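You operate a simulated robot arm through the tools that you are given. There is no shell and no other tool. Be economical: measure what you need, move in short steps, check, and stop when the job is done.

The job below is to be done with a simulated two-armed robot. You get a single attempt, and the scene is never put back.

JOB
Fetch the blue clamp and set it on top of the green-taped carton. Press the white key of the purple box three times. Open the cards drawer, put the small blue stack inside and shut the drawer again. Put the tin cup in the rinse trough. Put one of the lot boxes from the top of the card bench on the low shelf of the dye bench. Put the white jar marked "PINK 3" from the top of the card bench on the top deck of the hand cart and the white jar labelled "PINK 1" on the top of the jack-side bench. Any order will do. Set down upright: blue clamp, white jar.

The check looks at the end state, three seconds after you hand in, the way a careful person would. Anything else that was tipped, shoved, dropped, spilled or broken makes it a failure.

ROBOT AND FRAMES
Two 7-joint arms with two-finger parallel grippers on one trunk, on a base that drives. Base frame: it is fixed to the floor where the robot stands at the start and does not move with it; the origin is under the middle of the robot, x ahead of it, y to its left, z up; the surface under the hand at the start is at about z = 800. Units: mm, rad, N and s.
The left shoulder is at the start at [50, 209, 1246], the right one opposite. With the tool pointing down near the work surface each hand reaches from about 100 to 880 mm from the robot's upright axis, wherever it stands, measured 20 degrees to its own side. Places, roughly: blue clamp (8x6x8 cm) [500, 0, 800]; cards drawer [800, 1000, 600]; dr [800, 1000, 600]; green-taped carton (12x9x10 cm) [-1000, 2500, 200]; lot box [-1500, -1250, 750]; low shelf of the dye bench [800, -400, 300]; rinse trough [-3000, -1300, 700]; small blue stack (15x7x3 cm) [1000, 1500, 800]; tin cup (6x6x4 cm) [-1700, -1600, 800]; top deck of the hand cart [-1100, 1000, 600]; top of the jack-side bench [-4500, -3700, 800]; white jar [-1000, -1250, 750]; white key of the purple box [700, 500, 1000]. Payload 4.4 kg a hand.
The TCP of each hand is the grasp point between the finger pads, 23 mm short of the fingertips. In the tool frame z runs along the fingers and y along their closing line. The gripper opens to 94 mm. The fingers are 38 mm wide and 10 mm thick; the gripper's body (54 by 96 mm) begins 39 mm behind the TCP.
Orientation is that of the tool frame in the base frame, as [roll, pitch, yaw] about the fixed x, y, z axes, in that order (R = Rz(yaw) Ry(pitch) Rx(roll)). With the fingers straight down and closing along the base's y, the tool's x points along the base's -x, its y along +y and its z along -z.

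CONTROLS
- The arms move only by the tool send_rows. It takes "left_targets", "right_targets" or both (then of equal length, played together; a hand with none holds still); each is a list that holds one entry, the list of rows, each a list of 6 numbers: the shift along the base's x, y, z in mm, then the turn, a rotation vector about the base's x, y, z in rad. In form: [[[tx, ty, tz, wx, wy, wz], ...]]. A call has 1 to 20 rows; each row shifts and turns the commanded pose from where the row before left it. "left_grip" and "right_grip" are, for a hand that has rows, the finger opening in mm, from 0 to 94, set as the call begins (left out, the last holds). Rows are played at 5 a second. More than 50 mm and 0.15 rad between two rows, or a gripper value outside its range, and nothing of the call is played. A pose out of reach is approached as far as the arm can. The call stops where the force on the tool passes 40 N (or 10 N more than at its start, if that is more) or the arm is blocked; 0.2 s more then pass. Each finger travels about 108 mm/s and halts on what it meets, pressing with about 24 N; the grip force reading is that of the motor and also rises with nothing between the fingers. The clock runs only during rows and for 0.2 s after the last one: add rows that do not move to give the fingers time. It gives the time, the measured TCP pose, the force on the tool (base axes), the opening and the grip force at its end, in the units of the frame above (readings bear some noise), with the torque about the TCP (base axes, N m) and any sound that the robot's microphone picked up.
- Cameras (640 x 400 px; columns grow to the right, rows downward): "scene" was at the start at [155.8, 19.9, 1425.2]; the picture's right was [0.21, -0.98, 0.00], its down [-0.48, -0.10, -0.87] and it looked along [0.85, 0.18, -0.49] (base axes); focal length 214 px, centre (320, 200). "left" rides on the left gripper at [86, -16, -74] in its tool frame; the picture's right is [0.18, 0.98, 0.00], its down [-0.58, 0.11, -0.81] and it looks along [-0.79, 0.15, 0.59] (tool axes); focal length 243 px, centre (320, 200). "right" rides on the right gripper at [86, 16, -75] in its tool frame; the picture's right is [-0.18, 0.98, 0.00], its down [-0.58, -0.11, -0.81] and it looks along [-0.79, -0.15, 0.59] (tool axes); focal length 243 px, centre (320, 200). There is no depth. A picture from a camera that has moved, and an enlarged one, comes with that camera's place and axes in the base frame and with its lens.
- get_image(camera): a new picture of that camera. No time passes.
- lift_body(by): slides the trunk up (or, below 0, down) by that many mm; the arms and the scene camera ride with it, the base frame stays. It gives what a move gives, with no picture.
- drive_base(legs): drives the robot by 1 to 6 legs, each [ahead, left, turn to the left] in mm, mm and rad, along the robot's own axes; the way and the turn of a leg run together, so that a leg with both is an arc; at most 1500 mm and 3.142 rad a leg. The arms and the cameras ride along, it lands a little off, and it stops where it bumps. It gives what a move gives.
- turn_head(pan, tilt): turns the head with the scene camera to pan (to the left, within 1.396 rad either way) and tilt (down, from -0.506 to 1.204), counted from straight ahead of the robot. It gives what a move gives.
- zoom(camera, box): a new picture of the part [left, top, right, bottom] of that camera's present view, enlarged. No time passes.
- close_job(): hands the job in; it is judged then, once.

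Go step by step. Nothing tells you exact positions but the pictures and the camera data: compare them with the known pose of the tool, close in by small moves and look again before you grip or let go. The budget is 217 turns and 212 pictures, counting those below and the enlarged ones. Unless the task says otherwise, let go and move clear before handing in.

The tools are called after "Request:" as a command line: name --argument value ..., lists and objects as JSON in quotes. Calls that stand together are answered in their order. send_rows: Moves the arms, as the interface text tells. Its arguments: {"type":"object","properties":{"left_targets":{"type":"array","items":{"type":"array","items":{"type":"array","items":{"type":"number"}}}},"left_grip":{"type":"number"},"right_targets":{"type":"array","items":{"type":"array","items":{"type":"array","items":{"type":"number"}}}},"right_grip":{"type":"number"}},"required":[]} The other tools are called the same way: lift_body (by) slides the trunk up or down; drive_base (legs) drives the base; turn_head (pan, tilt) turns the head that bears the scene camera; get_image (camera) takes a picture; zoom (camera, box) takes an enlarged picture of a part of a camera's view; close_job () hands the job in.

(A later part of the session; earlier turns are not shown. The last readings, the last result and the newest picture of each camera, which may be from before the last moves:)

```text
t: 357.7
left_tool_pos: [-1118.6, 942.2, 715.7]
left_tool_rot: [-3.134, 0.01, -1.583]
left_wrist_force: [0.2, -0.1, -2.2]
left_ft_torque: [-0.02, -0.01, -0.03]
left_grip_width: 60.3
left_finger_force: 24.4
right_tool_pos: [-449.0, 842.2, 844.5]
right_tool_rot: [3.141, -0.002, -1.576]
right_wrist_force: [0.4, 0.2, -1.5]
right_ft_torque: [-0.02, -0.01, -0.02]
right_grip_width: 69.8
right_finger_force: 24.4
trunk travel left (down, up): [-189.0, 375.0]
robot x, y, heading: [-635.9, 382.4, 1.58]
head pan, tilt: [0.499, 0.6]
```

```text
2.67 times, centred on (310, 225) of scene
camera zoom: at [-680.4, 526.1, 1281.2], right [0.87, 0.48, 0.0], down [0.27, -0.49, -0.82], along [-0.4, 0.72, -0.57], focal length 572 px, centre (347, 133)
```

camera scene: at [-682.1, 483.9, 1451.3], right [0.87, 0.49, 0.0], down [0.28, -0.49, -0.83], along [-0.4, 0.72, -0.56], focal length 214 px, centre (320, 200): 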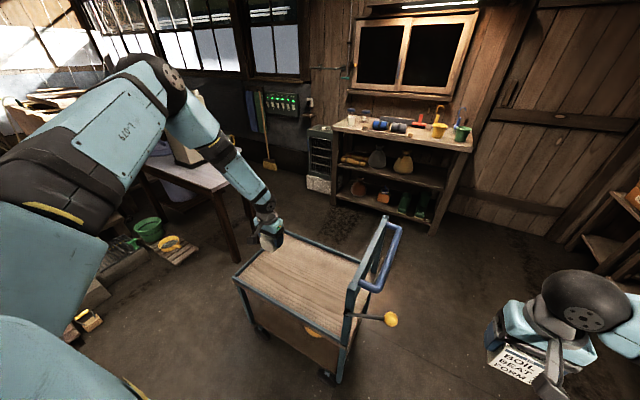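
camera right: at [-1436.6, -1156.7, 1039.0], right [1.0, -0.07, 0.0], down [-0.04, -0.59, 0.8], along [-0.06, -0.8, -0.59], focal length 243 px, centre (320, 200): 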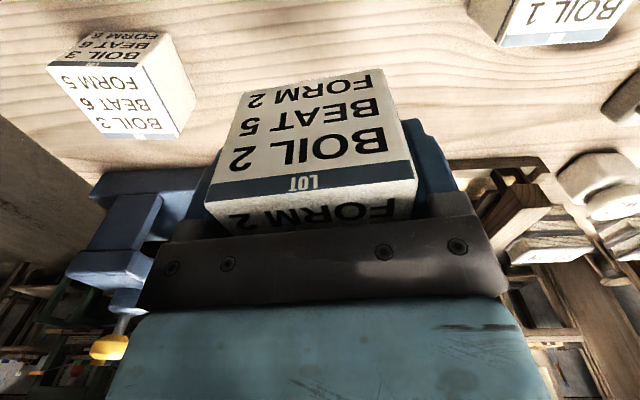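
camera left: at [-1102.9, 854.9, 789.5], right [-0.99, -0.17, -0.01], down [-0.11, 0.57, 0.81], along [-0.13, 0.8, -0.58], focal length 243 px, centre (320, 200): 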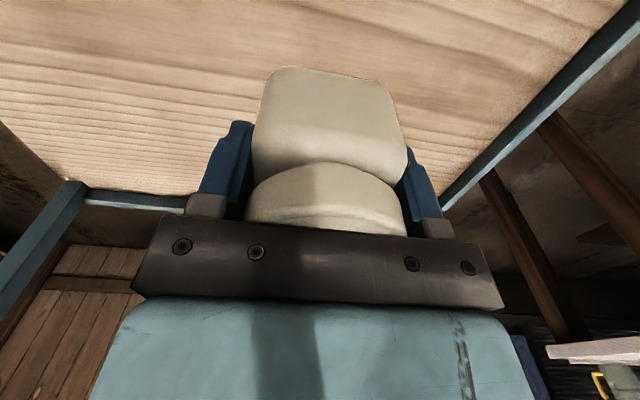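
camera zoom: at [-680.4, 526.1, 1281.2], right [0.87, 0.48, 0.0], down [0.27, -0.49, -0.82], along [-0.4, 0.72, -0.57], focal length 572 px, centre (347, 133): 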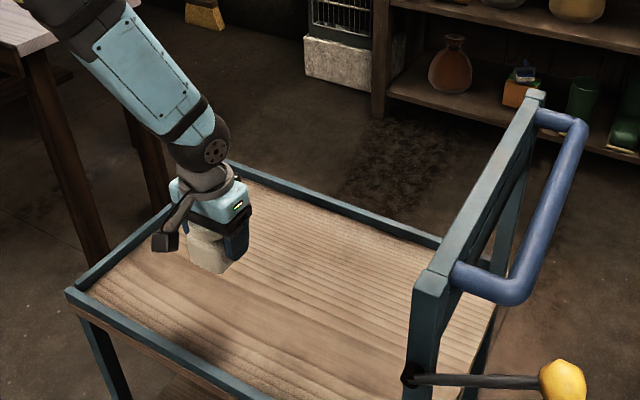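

Request:
lift_body --by -30

Request:
lift_body --by -8

Request:
lift_body --by -5

Request:
zoom --camera "scene" --box '[220, 140, 320, 240]'

```text
t: 358.5
left_tool_pos: [-1117.5, 942.0, 685.1]
left_tool_rot: [-3.136, 0.009, -1.583]
left_wrist_force: [0.2, 0.3, -1.7]
left_ft_torque: [0.01, 0.02, 0.01]
left_grip_width: 60.0
left_finger_force: 24.6
right_tool_pos: [-448.8, 842.3, 814.9]
right_tool_rot: [3.141, -0.001, -1.575]
right_wrist_force: [-0.2, -0.7, -2.0]
right_ft_torque: [-0.01, 0.01, 0.03]
right_grip_width: 69.7
right_finger_force: 24.2
trunk travel left (down, up): [-159.0, 405.0]
robot x, y, heading: [-635.8, 382.6, 1.579]
head pan, tilt: [0.499, 0.6]
```

```text
t: 359.1
left_tool_pos: [-1118.1, 943.9, 676.4]
left_tool_rot: [-3.135, 0.009, -1.581]
left_wrist_force: [0.5, 0.2, -1.9]
left_ft_torque: [0.02, -0.01, -0.02]
left_grip_width: 60.1
left_finger_force: 24.3
right_tool_pos: [-448.2, 842.1, 805.0]
right_tool_rot: [3.141, -0.002, -1.573]
right_wrist_force: [-0.5, -0.5, -1.6]
right_ft_torque: [-0.02, 0.03, 0.04]
right_grip_width: 69.7
right_finger_force: 24.7
trunk travel left (down, up): [-151.0, 413.0]
robot x, y, heading: [-634.6, 378.2, 1.578]
head pan, tilt: [0.499, 0.6]
```

```text
t: 359.6
left_tool_pos: [-1117.5, 943.1, 671.5]
left_tool_rot: [-3.136, 0.011, -1.583]
left_wrist_force: [-0.1, 0.3, -1.9]
left_ft_torque: [0.02, 0.04, -0.01]
left_grip_width: 59.8
left_finger_force: 24.1
right_tool_pos: [-448.6, 841.3, 801.3]
right_tool_rot: [-3.141, -0.002, -1.576]
right_wrist_force: [0.0, 0.1, -1.5]
right_ft_torque: [-0.02, -0.01, 0.05]
right_grip_width: 69.8
right_finger_force: 24.4
trunk travel left (down, up): [-146.0, 418.0]
robot x, y, heading: [-631.7, 380.5, 1.579]
head pan, tilt: [0.499, 0.6]
```

```text
4.00 times, centred on (270, 190) of scene
camera zoom: at [-680.3, 526.1, 1238.1], right [0.87, 0.48, 0.0], down [0.27, -0.49, -0.82], along [-0.4, 0.72, -0.57], focal length 858 px, centre (520, 240)
```

zoom: 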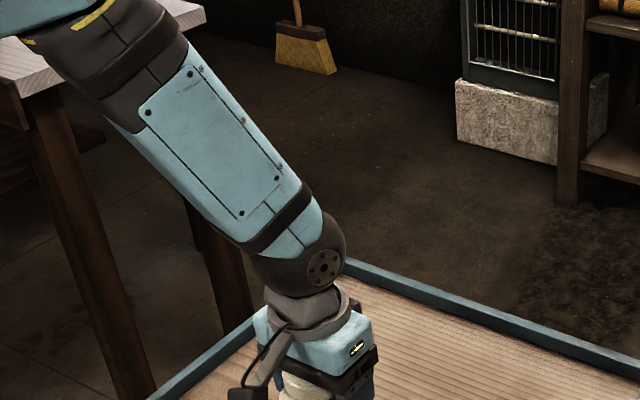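

Request:
lift_body --by -6

Request:
lift_body --by -5

Request:
lift_body --by -5

```text
t: 360.1
left_tool_pos: [-1118.7, 942.8, 666.4]
left_tool_rot: [-3.135, 0.01, -1.584]
left_wrist_force: [-0.6, 0.5, -1.0]
left_ft_torque: [0.02, 0.04, 0.0]
left_grip_width: 60.0
left_finger_force: 24.5
right_tool_pos: [-448.4, 843.0, 795.8]
right_tool_rot: [-3.141, -0.002, -1.573]
right_wrist_force: [-0.4, -0.1, -2.1]
right_ft_torque: [-0.02, 0.0, 0.01]
right_grip_width: 69.8
right_finger_force: 24.1
trunk travel left (down, up): [-140.0, 424.0]
robot x, y, heading: [-635.2, 378.0, 1.577]
head pan, tilt: [0.499, 0.6]
```

```text
t: 360.7
left_tool_pos: [-1117.3, 942.4, 662.1]
left_tool_rot: [-3.134, 0.011, -1.583]
left_wrist_force: [0.6, 0.5, -1.7]
left_ft_torque: [-0.02, 0.01, 0.02]
left_grip_width: 59.9
left_finger_force: 23.9
right_tool_pos: [-447.8, 842.2, 790.3]
right_tool_rot: [3.141, -0.001, -1.575]
right_wrist_force: [0.1, 0.0, -1.3]
right_ft_torque: [-0.02, 0.02, -0.05]
right_grip_width: 69.9
right_finger_force: 23.9
trunk travel left (down, up): [-135.0, 429.0]
robot x, y, heading: [-636.8, 383.0, 1.578]
head pan, tilt: [0.499, 0.6]
```

```text
t: 361.2
left_tool_pos: [-1117.2, 943.0, 656.9]
left_tool_rot: [-3.135, 0.011, -1.582]
left_wrist_force: [0.1, -0.7, -2.0]
left_ft_torque: [0.01, 0.02, 0.03]
left_grip_width: 60.1
left_finger_force: 24.5
right_tool_pos: [-447.2, 841.1, 784.9]
right_tool_rot: [-3.142, -0.002, -1.576]
right_wrist_force: [0.1, -0.3, -1.3]
right_ft_torque: [-0.03, 0.0, 0.04]
right_grip_width: 69.7
right_finger_force: 24.5
trunk travel left (down, up): [-130.0, 434.0]
robot x, y, heading: [-637.6, 378.6, 1.582]
head pan, tilt: [0.499, 0.6]
```

Request:
lift_body --by -5

Request:
lift_body --by -5

Request:
lift_body --by -4

Request:
get_image --camera "left"

```text
t: 361.8
left_tool_pos: [-1117.4, 942.6, 650.9]
left_tool_rot: [-3.135, 0.009, -1.582]
left_wrist_force: [0.9, 0.1, -1.8]
left_ft_torque: [0.01, 0.02, 0.0]
left_grip_width: 59.7
left_finger_force: 24.1
right_tool_pos: [-447.1, 840.4, 779.5]
right_tool_rot: [3.141, -0.002, -1.574]
right_wrist_force: [-0.5, 0.0, -2.1]
right_ft_torque: [-0.04, 0.01, 0.05]
right_grip_width: 69.6
right_finger_force: 23.9
trunk travel left (down, up): [-125.0, 439.0]
robot x, y, heading: [-636.2, 381.5, 1.579]
head pan, tilt: [0.499, 0.6]
```

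```text
t: 362.3
left_tool_pos: [-1117.5, 942.3, 646.5]
left_tool_rot: [-3.135, 0.011, -1.582]
left_wrist_force: [1.1, 0.3, -2.0]
left_ft_torque: [0.07, -0.01, -0.01]
left_grip_width: 59.9
left_finger_force: 24.1
right_tool_pos: [-448.9, 842.8, 775.7]
right_tool_rot: [-3.141, -0.003, -1.573]
right_wrist_force: [0.2, 0.7, -1.9]
right_ft_torque: [-0.03, 0.0, 0.0]
right_grip_width: 69.9
right_finger_force: 23.7
trunk travel left (down, up): [-120.0, 444.0]
robot x, y, heading: [-635.7, 383.9, 1.577]
head pan, tilt: [0.499, 0.6]
```

```text
t: 362.8
left_tool_pos: [-1117.6, 942.1, 641.1]
left_tool_rot: [-3.134, 0.011, -1.584]
left_wrist_force: [0.7, 0.2, -1.0]
left_ft_torque: [0.01, -0.02, -0.02]
left_grip_width: 60.1
left_finger_force: 24.3
right_tool_pos: [-448.6, 841.9, 770.8]
right_tool_rot: [3.141, -0.003, -1.575]
right_wrist_force: [-0.7, 0.0, -2.2]
right_ft_torque: [0.03, 0.03, 0.01]
right_grip_width: 69.9
right_finger_force: 24.1
trunk travel left (down, up): [-116.0, 448.0]
robot x, y, heading: [-637.3, 382.7, 1.575]
head pan, tilt: [0.499, 0.6]
```

```text
52 pictures are left
camera left: at [-1102.9, 854.8, 716.4], right [-0.99, -0.17, -0.01], down [-0.11, 0.57, 0.81], along [-0.13, 0.8, -0.58], focal length 243 px, centre (320, 200)
```

left: 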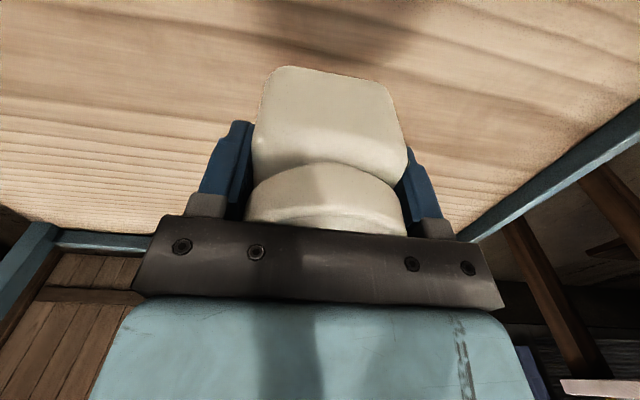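

The shadow shows a gap still (deck looks ~z 535). Continuing down.

Request:
lift_body --by -15

Request:
lift_body --by -6

Request:
lift_body --by -5

Request:
lift_body --by -5

Request:
get_image --camera "left"

```text
t: 363.4
left_tool_pos: [-1117.7, 942.5, 627.0]
left_tool_rot: [-3.135, 0.01, -1.585]
left_wrist_force: [-0.4, 0.1, -1.9]
left_ft_torque: [0.0, -0.01, 0.0]
left_grip_width: 60.0
left_finger_force: 24.1
right_tool_pos: [-447.4, 841.1, 755.4]
right_tool_rot: [3.141, -0.004, -1.574]
right_wrist_force: [-0.4, -0.6, -1.6]
right_ft_torque: [0.01, 0.0, 0.01]
right_grip_width: 69.9
right_finger_force: 23.5
trunk travel left (down, up): [-101.0, 463.0]
robot x, y, heading: [-637.3, 382.2, 1.579]
head pan, tilt: [0.499, 0.6]
```

```text
t: 364.0
left_tool_pos: [-1117.6, 943.5, 620.4]
left_tool_rot: [-3.133, 0.011, -1.584]
left_wrist_force: [0.2, 0.1, -1.3]
left_ft_torque: [0.03, -0.01, 0.03]
left_grip_width: 59.7
left_finger_force: 24.3
right_tool_pos: [-447.6, 841.4, 750.0]
right_tool_rot: [-3.141, -0.003, -1.575]
right_wrist_force: [0.1, 0.9, -1.6]
right_ft_torque: [-0.01, -0.03, 0.04]
right_grip_width: 70.1
right_finger_force: 23.9
trunk travel left (down, up): [-95.0, 469.0]
robot x, y, heading: [-637.9, 381.6, 1.579]
head pan, tilt: [0.499, 0.6]
```

```text
t: 364.5
left_tool_pos: [-1117.0, 943.6, 616.6]
left_tool_rot: [-3.135, 0.011, -1.584]
left_wrist_force: [0.7, -0.1, -2.2]
left_ft_torque: [0.03, 0.02, 0.01]
left_grip_width: 60.1
left_finger_force: 24.1
right_tool_pos: [-448.3, 840.7, 745.6]
right_tool_rot: [-3.141, 0.0, -1.575]
right_wrist_force: [1.0, 0.1, -1.6]
right_ft_torque: [-0.04, 0.0, 0.0]
right_grip_width: 69.9
right_finger_force: 23.7
trunk travel left (down, up): [-90.0, 474.0]
robot x, y, heading: [-635.3, 383.2, 1.578]
head pan, tilt: [0.499, 0.6]
```

```text
t: 365.1
left_tool_pos: [-1117.8, 942.1, 611.5]
left_tool_rot: [-3.134, 0.011, -1.584]
left_wrist_force: [0.9, 1.2, -2.3]
left_ft_torque: [0.02, -0.03, 0.03]
left_grip_width: 60.0
left_finger_force: 24.0
right_tool_pos: [-447.6, 842.4, 739.6]
right_tool_rot: [-3.14, -0.003, -1.574]
right_wrist_force: [0.7, 0.6, -2.2]
right_ft_torque: [-0.02, 0.0, -0.01]
right_grip_width: 70.0
right_finger_force: 23.7
trunk travel left (down, up): [-85.0, 479.0]
robot x, y, heading: [-636.7, 382.2, 1.574]
head pan, tilt: [0.499, 0.6]
```

```text
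51 pictures are left
camera left: at [-1102.9, 854.8, 685.4], right [-0.99, -0.17, -0.01], down [-0.11, 0.57, 0.81], along [-0.13, 0.8, -0.58], focal length 243 px, centre (320, 200)
```

left: 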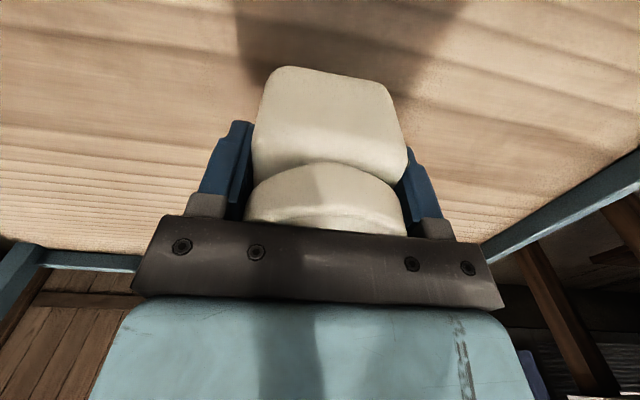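

Request:
lift_body --by -7

Request:
lift_body --by -5

Request:
lift_body --by -5

Request:
lift_body --by -5

Request:
lift_body --by -4

```text
t: 365.6
left_tool_pos: [-1118.7, 943.1, 604.6]
left_tool_rot: [-3.134, 0.01, -1.584]
left_wrist_force: [-0.2, 0.0, -2.0]
left_ft_torque: [-0.02, -0.02, -0.03]
left_grip_width: 60.0
left_finger_force: 23.9
right_tool_pos: [-447.8, 842.4, 733.2]
right_tool_rot: [3.141, -0.001, -1.574]
right_wrist_force: [-0.2, 0.5, -1.1]
right_ft_torque: [0.0, 0.02, 0.03]
right_grip_width: 69.8
right_finger_force: 24.1
trunk travel left (down, up): [-78.0, 486.0]
robot x, y, heading: [-636.1, 381.3, 1.583]
head pan, tilt: [0.499, 0.6]
```

```text
t: 366.2
left_tool_pos: [-1119.4, 941.4, 599.2]
left_tool_rot: [-3.135, 0.009, -1.584]
left_wrist_force: [0.0, 0.2, -1.7]
left_ft_torque: [0.01, 0.01, 0.03]
left_grip_width: 60.1
left_finger_force: 23.6
right_tool_pos: [-448.3, 840.5, 727.5]
right_tool_rot: [3.141, -0.003, -1.576]
right_wrist_force: [-0.6, -0.5, -0.4]
right_ft_torque: [-0.01, 0.01, 0.03]
right_grip_width: 69.7
right_finger_force: 24.4
trunk travel left (down, up): [-73.0, 491.0]
robot x, y, heading: [-633.7, 379.6, 1.577]
head pan, tilt: [0.499, 0.6]
```

```text
t: 366.7
left_tool_pos: [-1118.1, 942.1, 594.7]
left_tool_rot: [-3.134, 0.01, -1.582]
left_wrist_force: [-0.1, 0.7, -1.7]
left_ft_torque: [0.01, 0.02, 0.0]
left_grip_width: 59.8
left_finger_force: 23.7
right_tool_pos: [-447.6, 843.1, 723.5]
right_tool_rot: [-3.141, -0.002, -1.574]
right_wrist_force: [-0.2, -0.2, -2.0]
right_ft_torque: [-0.04, -0.05, -0.04]
right_grip_width: 70.0
right_finger_force: 24.0
trunk travel left (down, up): [-68.0, 496.0]
robot x, y, heading: [-635.2, 383.2, 1.577]
head pan, tilt: [0.499, 0.6]
```

```text
t: 367.3
left_tool_pos: [-1116.5, 944.1, 591.0]
left_tool_rot: [-3.137, 0.012, -1.584]
left_wrist_force: [-1.3, -1.6, 13.0]
left_ft_torque: [-0.62, 0.48, 0.0]
left_grip_width: 59.9
left_finger_force: 23.6
right_tool_pos: [-448.6, 842.1, 717.8]
right_tool_rot: [3.14, 0.0, -1.575]
right_wrist_force: [0.0, -0.1, -1.8]
right_ft_torque: [-0.02, 0.0, 0.0]
right_grip_width: 69.7
right_finger_force: 24.1
trunk travel left (down, up): [-63.0, 501.0]
robot x, y, heading: [-637.4, 386.6, 1.575]
head pan, tilt: [0.499, 0.6]
```

```text
t: 367.8
left_tool_pos: [-1116.3, 943.4, 590.8]
left_tool_rot: [-3.138, 0.017, -1.584]
left_wrist_force: [-3.7, -3.1, 39.1]
left_ft_torque: [-0.57, 0.57, 0.03]
left_grip_width: 59.9
left_finger_force: 23.9
right_tool_pos: [-448.0, 840.2, 714.2]
right_tool_rot: [3.139, 0.001, -1.576]
right_wrist_force: [0.3, -0.4, -1.0]
right_ft_torque: [-0.02, 0.01, -0.01]
right_grip_width: 69.9
right_finger_force: 24.1
trunk travel left (down, up): [-59.0, 505.0]
robot x, y, heading: [-634.4, 380.8, 1.574]
head pan, tilt: [0.499, 0.6]
```

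Contact with the deck (z≈521). Easing 4 mm, releasing and rising.

Request:
lift_body --by 4

Request:
send_rows --left_targets '[[[0, 0, 0, 0, 0, 0], [0, 0, 0, 0, 0, 0], [0, 0, 0, 0, 0, 0]]]' --left_grip 90

Request:
lift_body --by 300

Request:
get_image --camera "scene"

```text
t: 368.3
left_tool_pos: [-1115.8, 942.6, 590.7]
left_tool_rot: [-3.137, 0.013, -1.585]
left_wrist_force: [-0.4, 4.8, 18.8]
left_ft_torque: [0.51, 0.56, -0.09]
left_grip_width: 60.2
left_finger_force: 24.5
right_tool_pos: [-446.9, 842.3, 718.6]
right_tool_rot: [3.14, 0.001, -1.574]
right_wrist_force: [-0.2, -0.2, -2.8]
right_ft_torque: [-0.02, -0.02, 0.01]
right_grip_width: 69.9
right_finger_force: 23.9
trunk travel left (down, up): [-63.0, 501.0]
robot x, y, heading: [-636.7, 381.5, 1.575]
head pan, tilt: [0.499, 0.6]
```

```text
t: 369.1
left_tool_pos: [-1117.9, 942.4, 590.4]
left_tool_rot: [-3.135, 0.01, -1.585]
left_wrist_force: [4.0, 3.8, 16.0]
left_ft_torque: [-0.31, 0.37, -0.02]
left_grip_width: 90.0
left_finger_force: 0.0
right_tool_pos: [-447.7, 841.3, 718.3]
right_tool_rot: [3.139, 0.0, -1.575]
right_wrist_force: [1.0, 0.3, -1.8]
right_ft_torque: [0.0, 0.0, -0.01]
right_grip_width: 69.8
right_finger_force: 24.0
trunk travel left (down, up): [-63.0, 501.0]
robot x, y, heading: [-639.3, 379.3, 1.574]
head pan, tilt: [0.499, 0.6]
```

```text
t: 372.1
left_tool_pos: [-1117.3, 942.1, 888.2]
left_tool_rot: [-3.135, 0.01, -1.583]
left_wrist_force: [0.2, -0.9, 0.2]
left_ft_torque: [0.02, -0.01, 0.0]
left_grip_width: 90.0
left_finger_force: 0.0
right_tool_pos: [-447.5, 841.0, 1017.7]
right_tool_rot: [-3.141, -0.003, -1.572]
right_wrist_force: [-0.3, -0.4, -1.9]
right_ft_torque: [-0.03, -0.02, 0.0]
right_grip_width: 69.7
right_finger_force: 24.1
trunk travel left (down, up): [-363.0, 201.0]
robot x, y, heading: [-636.2, 376.9, 1.576]
head pan, tilt: [0.499, 0.6]
```

```text
50 pictures are left
camera scene: at [-680.2, 526.3, 1455.1], right [0.87, 0.48, 0.0], down [0.27, -0.49, -0.82], along [-0.4, 0.72, -0.57], focal length 214 px, centre (320, 200)
```

scene: 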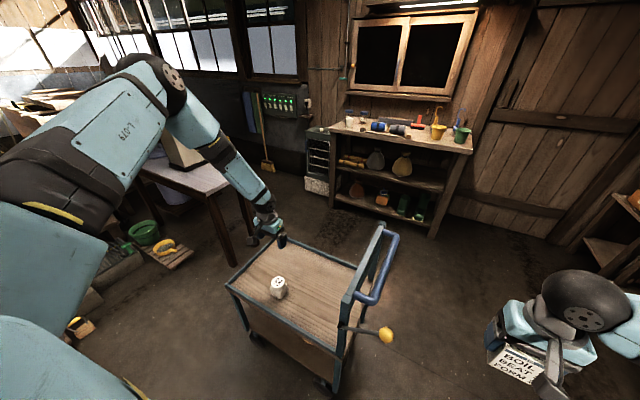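

PINK 3 stands on the cart. Next the lot box: back off, turn to the dye bench, and look at its low shelf.

Request:
send_rows --left_targets '[[[0, -40, 20, 0, 0, 0], [0, -40, 20, 0, 0, 0], [0, -40, 20, 0, 0, 0], [0, -40, 20, 0, 0, 0], [0, -40, 20, 0, 0, 0], [0, -20, 20, 0, 0, 0], [0, 0, 0, 0, 0, 0]]]'

Request:
drive_base --legs '[[-310, 0, 0], [0, 0, -1.576], [480, 330, 0]]'

Request:
turn_head --pan -0.2 --tilt 0.75

Request:
lift_body --by -330

Request:
get_image --camera "scene"

```text
t: 373.7
left_tool_pos: [-1115.8, 723.1, 1008.0]
left_tool_rot: [-3.135, 0.007, -1.583]
left_wrist_force: [-0.1, 0.3, -0.1]
left_ft_torque: [-0.04, -0.01, -0.01]
left_grip_width: 89.7
left_finger_force: 0.1
right_tool_pos: [-448.1, 842.4, 1017.4]
right_tool_rot: [-3.14, -0.002, -1.575]
right_wrist_force: [0.7, 0.1, -2.2]
right_ft_torque: [-0.04, 0.01, 0.01]
right_grip_width: 69.7
right_finger_force: 24.4
trunk travel left (down, up): [-363.0, 201.0]
robot x, y, heading: [-635.0, 378.9, 1.575]
head pan, tilt: [0.499, 0.6]
```

```text
t: 382.6
left_tool_pos: [184.2, 869.3, 1008.8]
left_tool_rot: [-3.135, 0.01, 3.125]
left_wrist_force: [0.1, 0.0, -0.3]
left_ft_torque: [0.01, -0.01, -0.01]
left_grip_width: 90.0
left_finger_force: 0.1
right_tool_pos: [299.9, 200.9, 1017.2]
right_tool_rot: [3.141, -0.002, 3.132]
right_wrist_force: [0.2, -0.9, -1.9]
right_ft_torque: [0.01, 0.07, 0.02]
right_grip_width: 70.1
right_finger_force: 24.0
trunk travel left (down, up): [-363.0, 201.0]
robot x, y, heading: [-163.2, 389.6, 0.004]
head pan, tilt: [0.499, 0.6]
```

```text
t: 383.7
left_tool_pos: [183.8, 867.5, 1008.6]
left_tool_rot: [-3.133, 0.011, 3.124]
left_wrist_force: [0.4, -0.7, -0.6]
left_ft_torque: [0.0, -0.03, 0.02]
left_grip_width: 90.2
left_finger_force: 0.0
right_tool_pos: [299.5, 200.1, 1017.0]
right_tool_rot: [3.141, -0.002, 3.132]
right_wrist_force: [-0.9, -1.0, -1.6]
right_ft_torque: [0.06, 0.01, -0.03]
right_grip_width: 69.7
right_finger_force: 23.4
trunk travel left (down, up): [-363.0, 201.0]
robot x, y, heading: [-160.0, 394.6, 0.006]
head pan, tilt: [-0.201, 0.75]
```

```text
t: 386.9
left_tool_pos: [184.7, 869.7, 678.4]
left_tool_rot: [-3.134, 0.011, 3.124]
left_wrist_force: [0.9, -0.2, -0.7]
left_ft_torque: [-0.04, 0.02, 0.0]
left_grip_width: 90.0
left_finger_force: 0.1
right_tool_pos: [300.3, 199.6, 687.2]
right_tool_rot: [3.14, -0.001, 3.133]
right_wrist_force: [0.0, 0.4, -2.2]
right_ft_torque: [-0.01, -0.05, 0.0]
right_grip_width: 69.6
right_finger_force: 23.9
trunk travel left (down, up): [-33.0, 531.0]
robot x, y, heading: [-159.2, 390.4, 0.002]
head pan, tilt: [-0.201, 0.75]
```

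```text
49 pictures are left
camera scene: at [-11.9, 375.5, 1112.3], right [-0.2, -0.98, 0.0], down [-0.67, 0.13, -0.73], along [0.72, -0.14, -0.68], focal length 214 px, centre (320, 200)
```

scene: 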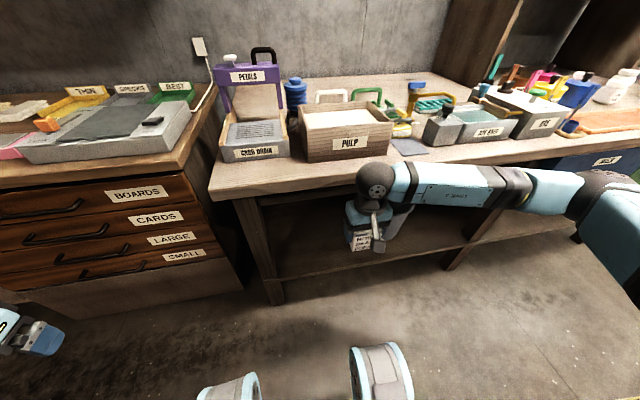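

The shelf edge is at x≈430, z≈300; the area left of the bucket is free. Lowering the box in front of the bench.

Request:
send_rows --right_targets '[[[0, 0, -40, 0, 0, 0], [0, 0, -40, 0, 0, 0], [0, 0, -40, 0, 0, 0], [0, 0, -40, 0, 0, 0], [0, 0, -40, 0, 0, 0], [0, 0, -40, 0, 0, 0], [0, 0, 0, 0, 0, 0]]]'

Request:
get_image --camera "right"

Request:
get_image --camera "scene"

```text
t: 388.6
left_tool_pos: [184.3, 868.5, 680.6]
left_tool_rot: [-3.135, 0.011, 3.126]
left_wrist_force: [-0.4, -0.4, 0.2]
left_ft_torque: [0.0, -0.02, 0.0]
left_grip_width: 90.2
left_finger_force: 0.1
right_tool_pos: [301.9, 199.0, 445.3]
right_tool_rot: [-3.141, -0.002, 3.133]
right_wrist_force: [-0.2, 0.3, -2.5]
right_ft_torque: [0.04, 0.0, 0.01]
right_grip_width: 69.8
right_finger_force: 24.0
trunk travel left (down, up): [-33.0, 531.0]
robot x, y, heading: [-161.8, 387.2, 0.001]
head pan, tilt: [-0.201, 0.75]
```

```text
48 pictures are left
camera right: at [214.0, 215.4, 519.9], right [0.19, 0.98, 0.0], down [0.58, -0.11, 0.81], along [0.79, -0.15, -0.59], focal length 243 px, centre (320, 200)
```

right: 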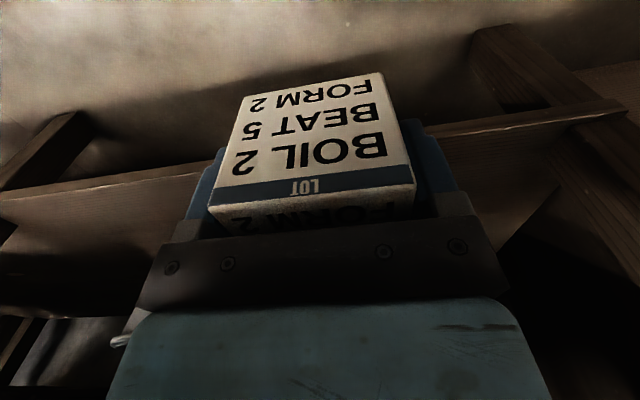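

```text
47 pictures are left
camera scene: at [-11.8, 375.5, 1112.3], right [-0.2, -0.98, 0.0], down [-0.67, 0.13, -0.73], along [0.72, -0.14, -0.68], focal length 214 px, centre (320, 200)
```

scene: 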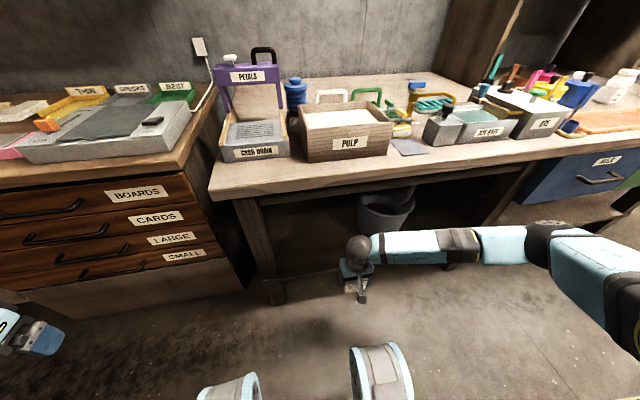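

The bucket is on the shelf further right; my spot at y≈200 is free. Moving in: base 110 mm, then the arm 110 mm.

Request:
drive_base --legs '[[110, 0, 0]]'

Request:
send_rows --right_targets '[[[25, 0, 0, 0, 0, 0], [25, 0, 0, 0, 0, 0], [25, 0, 0, 0, 0, 0], [25, 0, 0, 0, 0, 0], [15, 0, 0, 0, 0, 0], [0, 0, 0, 0, 0, 0]]]'

Request:
get_image --camera "right"

Request:
get_image --camera "scene"

```text
t: 389.8
left_tool_pos: [296.7, 869.7, 679.3]
left_tool_rot: [-3.133, 0.009, 3.126]
left_wrist_force: [-0.8, 0.9, 0.0]
left_ft_torque: [-0.04, -0.03, 0.03]
left_grip_width: 90.2
left_finger_force: 0.0
right_tool_pos: [414.3, 200.8, 445.5]
right_tool_rot: [-3.14, 0.0, 3.134]
right_wrist_force: [0.2, 0.5, -1.2]
right_ft_torque: [-0.03, 0.03, -0.04]
right_grip_width: 69.7
right_finger_force: 23.7
trunk travel left (down, up): [-33.0, 531.0]
robot x, y, heading: [-46.5, 391.4, -0.003]
head pan, tilt: [-0.201, 0.75]
```

```text
t: 391.4
left_tool_pos: [297.8, 866.8, 680.0]
left_tool_rot: [-3.134, 0.01, 3.118]
left_wrist_force: [-0.4, 0.5, -0.5]
left_ft_torque: [-0.04, -0.02, 0.02]
left_grip_width: 90.2
left_finger_force: 0.1
right_tool_pos: [502.0, 192.2, 424.7]
right_tool_rot: [-3.13, -0.04, 3.138]
right_wrist_force: [-0.1, -0.2, -2.1]
right_ft_torque: [0.03, 0.06, 0.01]
right_grip_width: 69.8
right_finger_force: 23.7
trunk travel left (down, up): [-33.0, 531.0]
robot x, y, heading: [-48.8, 390.9, -0.005]
head pan, tilt: [-0.201, 0.75]
stopped in row 6 (right hand): the arm was blocked; the commanded pose is now the measured one
```

```text
46 pictures are left
camera right: at [418.7, 210.2, 502.7], right [0.19, 0.98, -0.02], down [0.61, -0.1, 0.78], along [0.77, -0.16, -0.62], focal length 243 px, centre (320, 200)
```

right: 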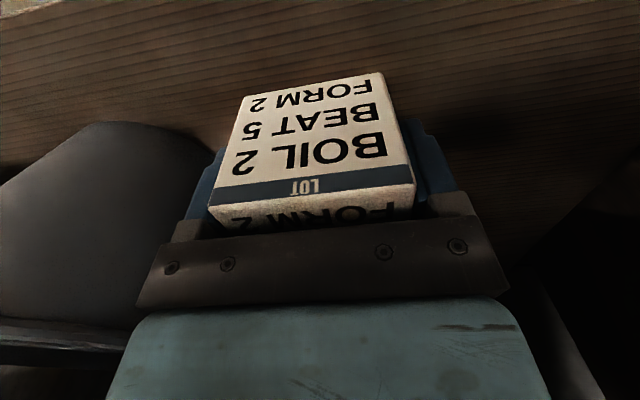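

```text
45 pictures are left
camera scene: at [100.4, 375.3, 1113.6], right [-0.2, -0.98, 0.0], down [-0.67, 0.14, -0.73], along [0.72, -0.15, -0.68], focal length 214 px, centre (320, 200)
```

scene: 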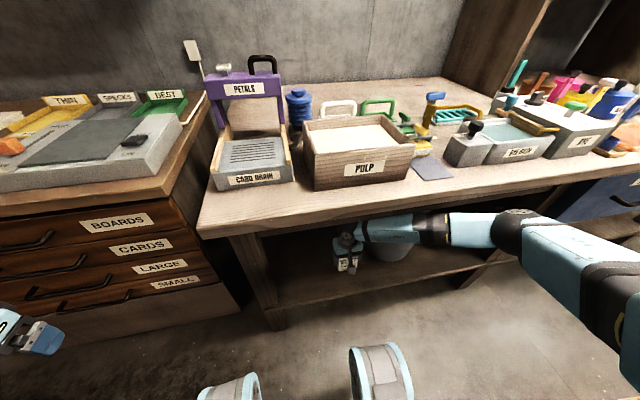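

The forearm touched the bench underside lightly; the box is over the shelf (≥30 mm inside the edge). Lowering slowly.

Request:
send_rows --right_targets '[[[0, 0, -10, 0, 0, 0], [0, 0, -8, 0, 0, 0], [0, 0, -6, 0, 0, 0], [0, 0, 0, 0, 0, 0]]]'

Request:
lift_body --by -10

Request:
get_image --camera "right"

```text
t: 392.4
left_tool_pos: [298.2, 866.8, 678.5]
left_tool_rot: [-3.134, 0.011, 3.119]
left_wrist_force: [0.2, 0.3, 0.8]
left_ft_torque: [0.0, 0.0, -0.01]
left_grip_width: 89.9
left_finger_force: 0.1
right_tool_pos: [504.4, 194.4, 402.6]
right_tool_rot: [-3.132, -0.035, 3.138]
right_wrist_force: [0.1, -0.3, -3.3]
right_ft_torque: [0.02, 0.02, 0.02]
right_grip_width: 69.9
right_finger_force: 23.8
trunk travel left (down, up): [-33.0, 531.0]
robot x, y, heading: [-54.8, 389.1, -0.004]
head pan, tilt: [-0.201, 0.75]
```

```text
t: 392.9
left_tool_pos: [297.7, 867.3, 669.7]
left_tool_rot: [-3.134, 0.01, 3.119]
left_wrist_force: [0.2, -0.3, 0.2]
left_ft_torque: [0.0, 0.01, 0.01]
left_grip_width: 89.9
left_finger_force: 0.1
right_tool_pos: [504.1, 195.8, 393.6]
right_tool_rot: [-3.131, -0.036, 3.139]
right_wrist_force: [-0.5, 0.0, -1.7]
right_ft_torque: [-0.01, 0.0, 0.01]
right_grip_width: 69.9
right_finger_force: 24.1
trunk travel left (down, up): [-23.0, 541.0]
robot x, y, heading: [-49.1, 393.3, -0.003]
head pan, tilt: [-0.201, 0.75]
```

```text
44 pictures are left
camera right: at [419.8, 212.1, 470.6], right [0.19, 0.98, -0.02], down [0.61, -0.1, 0.79], along [0.77, -0.16, -0.62], focal length 243 px, centre (320, 200)
```

right: 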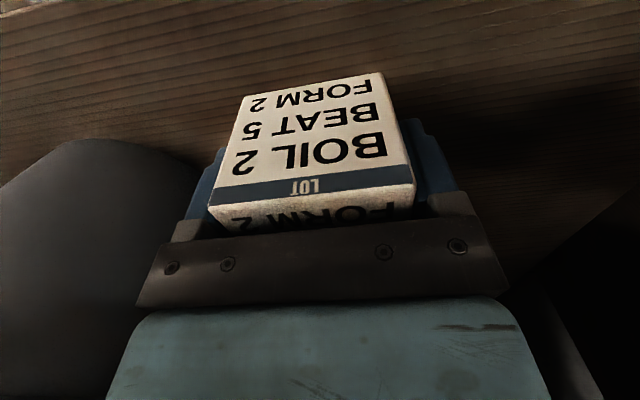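

Request:
send_rows --right_targets '[[[0, 0, -6, 0, 0, 0], [0, 0, -5, 0, 0, 0], [0, 0, -4, 0, 0, 0], [0, 0, 0, 0, 0, 0]]]'

Request:
send_rows --right_targets '[[[0, 0, -4, 0, 0, 0], [0, 0, -4, 0, 0, 0], [0, 0, -3, 0, 0, 0], [0, 0, 0, 0, 0, 0]]]'

```text
t: 393.9
left_tool_pos: [298.1, 866.7, 670.1]
left_tool_rot: [-3.135, 0.011, 3.12]
left_wrist_force: [1.0, -0.1, -0.2]
left_ft_torque: [0.01, -0.01, 0.02]
left_grip_width: 89.9
left_finger_force: 0.0
right_tool_pos: [504.3, 194.0, 377.2]
right_tool_rot: [-3.131, -0.037, 3.139]
right_wrist_force: [0.1, -0.3, -2.2]
right_ft_torque: [0.02, 0.0, 0.01]
right_grip_width: 69.8
right_finger_force: 24.0
trunk travel left (down, up): [-23.0, 541.0]
robot x, y, heading: [-51.6, 391.9, -0.001]
head pan, tilt: [-0.201, 0.75]
```

```text
t: 394.9
left_tool_pos: [298.3, 867.4, 670.5]
left_tool_rot: [-3.134, 0.01, 3.119]
left_wrist_force: [0.4, -0.2, -0.4]
left_ft_torque: [0.01, -0.05, 0.01]
left_grip_width: 89.9
left_finger_force: 0.0
right_tool_pos: [505.3, 195.7, 366.8]
right_tool_rot: [-3.13, -0.037, 3.137]
right_wrist_force: [-0.3, 0.1, -1.4]
right_ft_torque: [-0.02, 0.03, -0.01]
right_grip_width: 69.8
right_finger_force: 24.3
trunk travel left (down, up): [-23.0, 541.0]
robot x, y, heading: [-52.3, 390.4, -0.008]
head pan, tilt: [-0.201, 0.75]
```

Request:
send_rows --right_targets '[[[0, 0, -4, 0, 0, 0], [0, 0, -4, 0, 0, 0], [0, 0, -3, 0, 0, 0], [0, 0, 0, 0, 0, 0]]]'

Request:
send_rows --right_targets '[[[0, 0, -4, 0, 0, 0], [0, 0, -4, 0, 0, 0], [0, 0, -3, 0, 0, 0], [0, 0, 0, 0, 0, 0]]]'

Request:
get_image --camera "scene"

```text
t: 395.9
left_tool_pos: [297.9, 867.1, 669.1]
left_tool_rot: [-3.135, 0.01, 3.119]
left_wrist_force: [0.5, -0.3, -0.8]
left_ft_torque: [-0.02, 0.0, -0.03]
left_grip_width: 89.9
left_finger_force: 0.1
right_tool_pos: [503.8, 194.4, 356.3]
right_tool_rot: [-3.132, -0.036, 3.14]
right_wrist_force: [0.6, 0.7, -1.3]
right_ft_torque: [0.02, 0.01, -0.01]
right_grip_width: 69.8
right_finger_force: 24.1
trunk travel left (down, up): [-23.0, 541.0]
robot x, y, heading: [-44.4, 391.9, -0.002]
head pan, tilt: [-0.201, 0.75]
```

```text
t: 396.9
left_tool_pos: [298.2, 866.9, 668.8]
left_tool_rot: [-3.136, 0.011, 3.119]
left_wrist_force: [0.1, 0.0, 0.6]
left_ft_torque: [-0.03, 0.01, 0.01]
left_grip_width: 90.2
left_finger_force: 0.0
right_tool_pos: [504.3, 194.2, 343.9]
right_tool_rot: [-3.131, -0.037, 3.141]
right_wrist_force: [0.1, -0.7, -1.2]
right_ft_torque: [-0.04, 0.0, 0.01]
right_grip_width: 69.6
right_finger_force: 23.9
trunk travel left (down, up): [-23.0, 541.0]
robot x, y, heading: [-50.2, 390.1, -0.006]
head pan, tilt: [-0.201, 0.75]
```

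```text
43 pictures are left
camera scene: at [99.3, 375.0, 1102.3], right [-0.2, -0.98, 0.0], down [-0.67, 0.14, -0.73], along [0.72, -0.15, -0.68], focal length 214 px, centre (320, 200)
```

scene: 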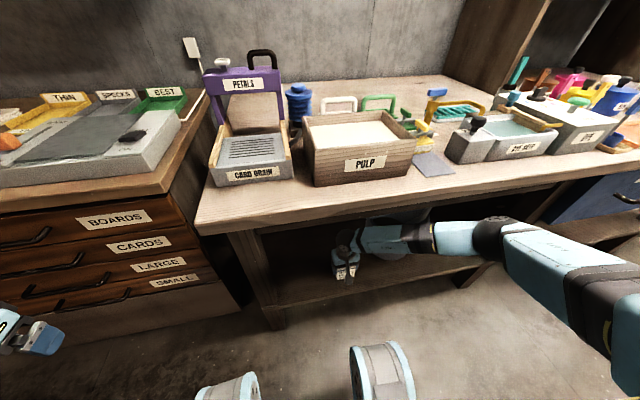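

Request:
zoom --camera "scene" --box '[280, 200, 440, 310]'

```text
3.64 times, centred on (360, 255) of scene
camera zoom: at [99.3, 375.0, 1102.3], right [-0.2, -0.98, 0.0], down [-0.67, 0.14, -0.73], along [0.72, -0.15, -0.68], focal length 780 px, centre (174, 0)
```

zoom: 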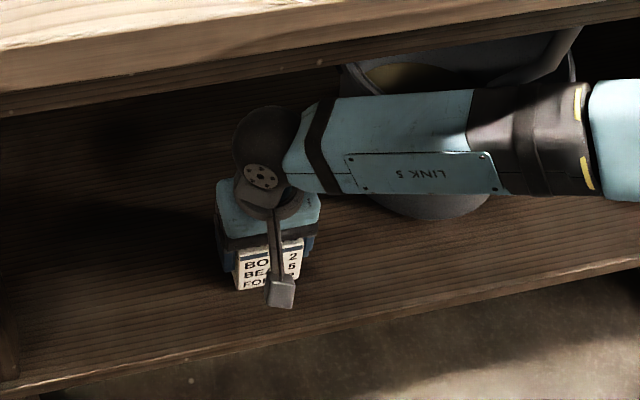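

The box still has margin from the edge. Continuing down to contact.

Request:
send_rows --right_targets '[[[0, 0, -4, 0, 0, 0], [0, 0, -4, 0, 0, 0], [0, 0, -3, 0, 0, 0], [0, 0, 0, 0, 0, 0]]]'

Request:
send_rows --right_targets '[[[0, 0, -4, 0, 0, 0], [0, 0, -4, 0, 0, 0], [0, 0, -3, 0, 0, 0], [0, 0, 0, 0, 0, 0]]]'

```text
t: 397.9
left_tool_pos: [298.0, 867.4, 669.1]
left_tool_rot: [-3.136, 0.011, 3.117]
left_wrist_force: [0.1, 0.4, -0.1]
left_ft_torque: [0.0, -0.03, 0.02]
left_grip_width: 89.9
left_finger_force: 0.1
right_tool_pos: [504.8, 194.1, 332.7]
right_tool_rot: [-3.131, -0.038, 3.14]
right_wrist_force: [0.8, 0.2, -1.9]
right_ft_torque: [-0.03, 0.02, 0.0]
right_grip_width: 70.0
right_finger_force: 24.1
trunk travel left (down, up): [-23.0, 541.0]
robot x, y, heading: [-48.0, 391.0, -0.007]
head pan, tilt: [-0.201, 0.75]
```

```text
t: 398.9
left_tool_pos: [296.3, 867.8, 669.1]
left_tool_rot: [-3.134, 0.013, 3.119]
left_wrist_force: [0.8, 0.1, -0.3]
left_ft_torque: [-0.03, -0.02, 0.01]
left_grip_width: 90.2
left_finger_force: 0.2
right_tool_pos: [504.2, 196.0, 325.1]
right_tool_rot: [-3.132, -0.03, 3.14]
right_wrist_force: [-6.0, -1.8, 20.6]
right_ft_torque: [0.7, -0.71, 0.13]
right_grip_width: 70.0
right_finger_force: 23.7
trunk travel left (down, up): [-23.0, 541.0]
robot x, y, heading: [-48.3, 392.9, -0.002]
head pan, tilt: [-0.201, 0.75]
```

Contact at 20 N. Releasing to 84 mm and rising straight up.

Request:
send_rows --right_targets '[[[0, 0, 2, 0, 0, 0], [0, 0, 0, 0, 0, 0], [0, 0, 0, 0, 0, 0]]]' --right_grip 84

Request:
send_rows --right_targets '[[[0, 0, 20, 0, 0, 0], [0, 0, 30, 0, 0, 0], [0, 0, 30, 0, 0, 0], [-30, 0, 20, 0, 0, 0], [-40, 0, 0, 0, 0, 0], [-40, 0, 0, 0, 0, 0], [-30, 0, 0, 0, 0, 0], [0, 0, 0, 0, 0, 0]]]'

Request:
drive_base --legs '[[-250, 0, 0]]'

Request:
zoom --camera "scene" --box '[220, 150, 460, 310]'

```text
t: 399.7
left_tool_pos: [298.0, 867.6, 668.0]
left_tool_rot: [-3.135, 0.01, 3.119]
left_wrist_force: [0.2, -0.4, -0.9]
left_ft_torque: [-0.03, -0.01, 0.02]
left_grip_width: 89.9
left_finger_force: 0.0
right_tool_pos: [504.4, 195.5, 326.1]
right_tool_rot: [-3.131, -0.037, 3.14]
right_wrist_force: [0.3, -0.8, -0.3]
right_ft_torque: [-0.03, 0.02, 0.01]
right_grip_width: 83.9
right_finger_force: 0.0
trunk travel left (down, up): [-23.0, 541.0]
robot x, y, heading: [-48.8, 390.1, -0.004]
head pan, tilt: [-0.201, 0.75]
```

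```text
t: 401.5
left_tool_pos: [297.3, 867.7, 668.7]
left_tool_rot: [-3.134, 0.011, 3.117]
left_wrist_force: [-0.2, 0.5, -1.0]
left_ft_torque: [-0.03, 0.01, -0.02]
left_grip_width: 90.2
left_finger_force: 0.1
right_tool_pos: [359.9, 194.5, 424.5]
right_tool_rot: [-3.13, -0.036, 3.139]
right_wrist_force: [-0.6, -0.2, -0.9]
right_ft_torque: [-0.02, -0.02, 0.0]
right_grip_width: 83.8
right_finger_force: 0.0
trunk travel left (down, up): [-23.0, 541.0]
robot x, y, heading: [-46.5, 391.4, -0.002]
head pan, tilt: [-0.201, 0.75]
```

```text
t: 403.4
left_tool_pos: [46.9, 865.8, 668.4]
left_tool_rot: [-3.136, 0.009, 3.112]
left_wrist_force: [-0.5, 0.6, -0.1]
left_ft_torque: [0.01, 0.0, 0.01]
left_grip_width: 90.0
left_finger_force: 0.1
right_tool_pos: [104.8, 192.3, 423.9]
right_tool_rot: [-3.132, -0.035, 3.131]
right_wrist_force: [0.1, -0.1, -0.2]
right_ft_torque: [-0.04, 0.01, 0.03]
right_grip_width: 83.9
right_finger_force: 0.0
trunk travel left (down, up): [-23.0, 541.0]
robot x, y, heading: [-304.7, 395.8, -0.01]
head pan, tilt: [-0.201, 0.75]
```

```text
2.50 times, centred on (340, 230) of scene
camera zoom: at [-155.4, 375.6, 1102.3], right [-0.21, -0.98, 0.0], down [-0.67, 0.14, -0.73], along [0.72, -0.15, -0.68], focal length 536 px, centre (270, 125)
```

zoom: 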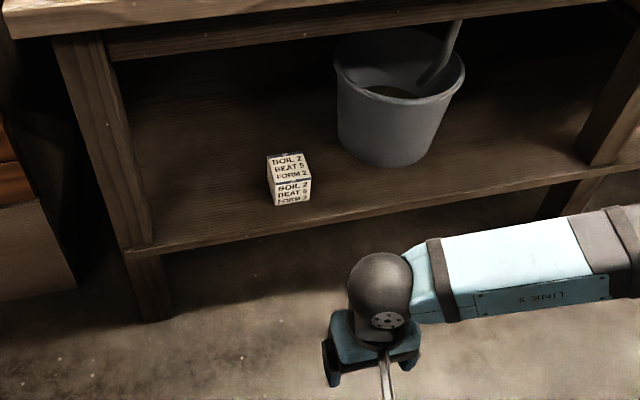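

The lot box sits on the shelf. Now to the card bench again for PINK 1 (left hand) and the tin cup (right hand).

Request:
lift_body --by 311

Request:
send_rows --right_targets '[[[0, -10, 40, 0, 0, 0], [0, -10, 40, 0, 0.036, 0], [0, -10, 40, 0, 0, 0], [0, -10, 40, 0, 0, 0], [20, 0, 40, 0, 0, 0], [30, 0, 40, 0, 0, 0], [30, 0, 40, 0, 0, 0], [0, 0, 0, 0, 0, 0]]]'

Request:
drive_base --legs '[[0, 0, -1.717], [630, -455, 0], [630, -455, 0]]'

Request:
turn_head --pan -0.2 --tilt 0.55

Request:
get_image --camera "scene"

```text
t: 406.5
left_tool_pos: [47.0, 867.4, 979.1]
left_tool_rot: [-3.135, 0.01, 3.112]
left_wrist_force: [-0.3, -0.5, 0.3]
left_ft_torque: [-0.01, -0.02, 0.0]
left_grip_width: 90.1
left_finger_force: 0.1
right_tool_pos: [105.3, 193.3, 733.8]
right_tool_rot: [-3.13, -0.035, 3.13]
right_wrist_force: [0.3, 0.1, -0.3]
right_ft_torque: [-0.01, -0.02, 0.01]
right_grip_width: 84.1
right_finger_force: 0.1
trunk travel left (down, up): [-334.0, 230.0]
robot x, y, heading: [-301.3, 394.8, -0.007]
head pan, tilt: [-0.201, 0.75]
```

```text
t: 408.3
left_tool_pos: [49.0, 866.8, 980.2]
left_tool_rot: [-3.136, 0.012, 3.111]
left_wrist_force: [0.8, -0.7, -0.3]
left_ft_torque: [-0.01, 0.0, -0.03]
left_grip_width: 90.1
left_finger_force: 0.0
right_tool_pos: [181.5, 156.4, 1014.2]
right_tool_rot: [-3.131, -0.071, 3.132]
right_wrist_force: [-0.4, 0.2, -0.5]
right_ft_torque: [-0.03, 0.0, -0.04]
right_grip_width: 84.3
right_finger_force: 0.0
trunk travel left (down, up): [-334.0, 230.0]
robot x, y, heading: [-300.3, 394.0, -0.017]
head pan, tilt: [-0.201, 0.75]
```

```text
t: 421.4
left_tool_pos: [-1080.5, -1073.6, 980.7]
left_tool_rot: [-3.134, 0.01, 1.346]
left_wrist_force: [-0.2, 0.2, -0.1]
left_ft_torque: [0.03, 0.0, -0.02]
left_grip_width: 90.1
left_finger_force: 0.3
right_tool_pos: [-1802.3, -1068.4, 1012.0]
right_tool_rot: [-3.131, -0.072, 1.364]
right_wrist_force: [0.8, -0.5, -0.3]
right_ft_torque: [0.01, 0.0, 0.01]
right_grip_width: 83.9
right_finger_force: 0.2
trunk travel left (down, up): [-334.0, 230.0]
robot x, y, heading: [-1479.0, -638.6, -1.778]
head pan, tilt: [-0.201, 0.75]
```

```text
t: 422.1
left_tool_pos: [-1081.5, -1073.3, 979.8]
left_tool_rot: [-3.135, 0.011, 1.347]
left_wrist_force: [0.5, 0.5, -0.3]
left_ft_torque: [0.02, -0.04, 0.01]
left_grip_width: 90.2
left_finger_force: 0.1
right_tool_pos: [-1801.2, -1066.4, 1013.7]
right_tool_rot: [-3.131, -0.073, 1.367]
right_wrist_force: [0.2, 0.2, 0.0]
right_ft_torque: [0.02, -0.02, 0.02]
right_grip_width: 84.0
right_finger_force: 0.0
trunk travel left (down, up): [-334.0, 230.0]
robot x, y, heading: [-1479.0, -644.4, -1.775]
head pan, tilt: [-0.201, 0.55]
```

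```text
40 pictures are left
camera scene: at [-1526.6, -785.3, 1430.6], right [-0.92, 0.4, 0.0], down [0.21, 0.48, -0.85], along [-0.34, -0.78, -0.52], focal length 214 px, centre (320, 200)
```

scene: 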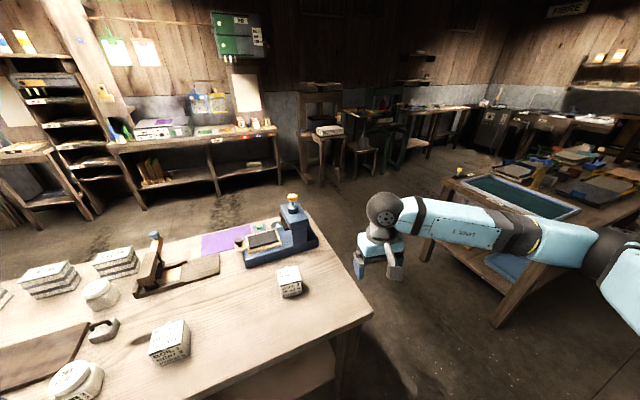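

Request:
zoom --camera "scene" --box '[120, 185, 330, 305]'

Request:
zoom --camera "scene" --box '[420, 90, 640, 290]'

```text
3.05 times, centred on (225, 245) of scene
camera zoom: at [-1526.6, -785.3, 1430.6], right [-0.92, 0.4, 0.0], down [0.21, 0.48, -0.85], along [-0.34, -0.78, -0.52], focal length 654 px, centre (610, 63)
```

zoom: 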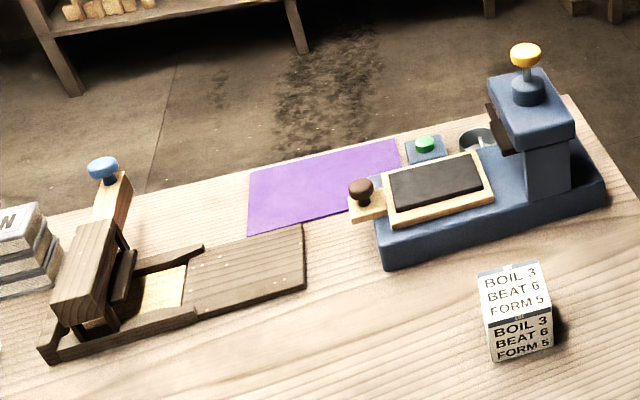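

```text
2.00 times, centred on (530, 190) of scene
camera zoom: at [-1526.6, -785.3, 1430.6], right [-0.92, 0.4, 0.0], down [0.21, 0.48, -0.85], along [-0.34, -0.78, -0.52], focal length 429 px, centre (-100, 220)
```

zoom: 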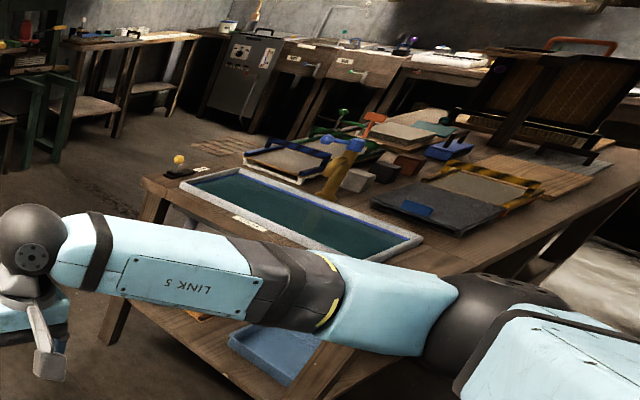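

The tin cup is behind the blue press at ≈[-1655,-1578]; the rinse trough is the green-filled tray at ≈[-3050,-1310]. I'll go around the west side to the back of the table, where both the cup (left hand) and PINK 1 (right hand) are reachable.

Request:
lift_body --by 150

Request:
drive_base --legs '[[0, 0, 0.204], [0, -900, 0], [1420, 0, 0]]'

Request:
get_image --camera "scene"

```text
t: 423.9
left_tool_pos: [-1080.3, -1073.7, 1129.8]
left_tool_rot: [-3.135, 0.01, 1.345]
left_wrist_force: [0.1, 0.0, -0.2]
left_ft_torque: [0.01, 0.01, -0.01]
left_grip_width: 90.2
left_finger_force: 0.2
right_tool_pos: [-1802.1, -1068.3, 1163.3]
right_tool_rot: [-3.131, -0.072, 1.365]
right_wrist_force: [0.0, 0.5, 0.4]
right_ft_torque: [0.0, 0.02, -0.03]
right_grip_width: 84.1
right_finger_force: 0.1
trunk travel left (down, up): [-484.0, 80.0]
robot x, y, heading: [-1479.8, -635.3, -1.777]
head pan, tilt: [-0.201, 0.55]
```

```text
t: 439.5
left_tool_pos: [-1866.3, -2404.1, 1129.8]
left_tool_rot: [-3.133, 0.01, 1.566]
left_wrist_force: [-1.2, 0.3, -0.4]
left_ft_torque: [0.03, -0.02, -0.04]
left_grip_width: 90.0
left_finger_force: 0.1
right_tool_pos: [-2571.6, -2554.3, 1163.4]
right_tool_rot: [-3.132, -0.072, 1.585]
right_wrist_force: [0.1, 0.2, -0.3]
right_ft_torque: [0.0, 0.02, 0.01]
right_grip_width: 84.1
right_finger_force: 0.0
trunk travel left (down, up): [-484.0, 80.0]
robot x, y, heading: [-2348.8, -2061.3, -1.553]
head pan, tilt: [-0.201, 0.55]
```

```text
37 pictures are left
camera scene: at [-2363.3, -2219.4, 1580.7], right [-0.98, 0.19, 0.0], down [0.1, 0.51, -0.85], along [-0.16, -0.84, -0.52], focal length 214 px, centre (320, 200)
```

scene: 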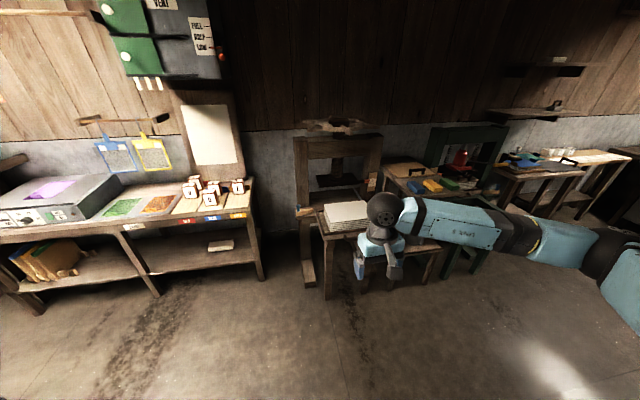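

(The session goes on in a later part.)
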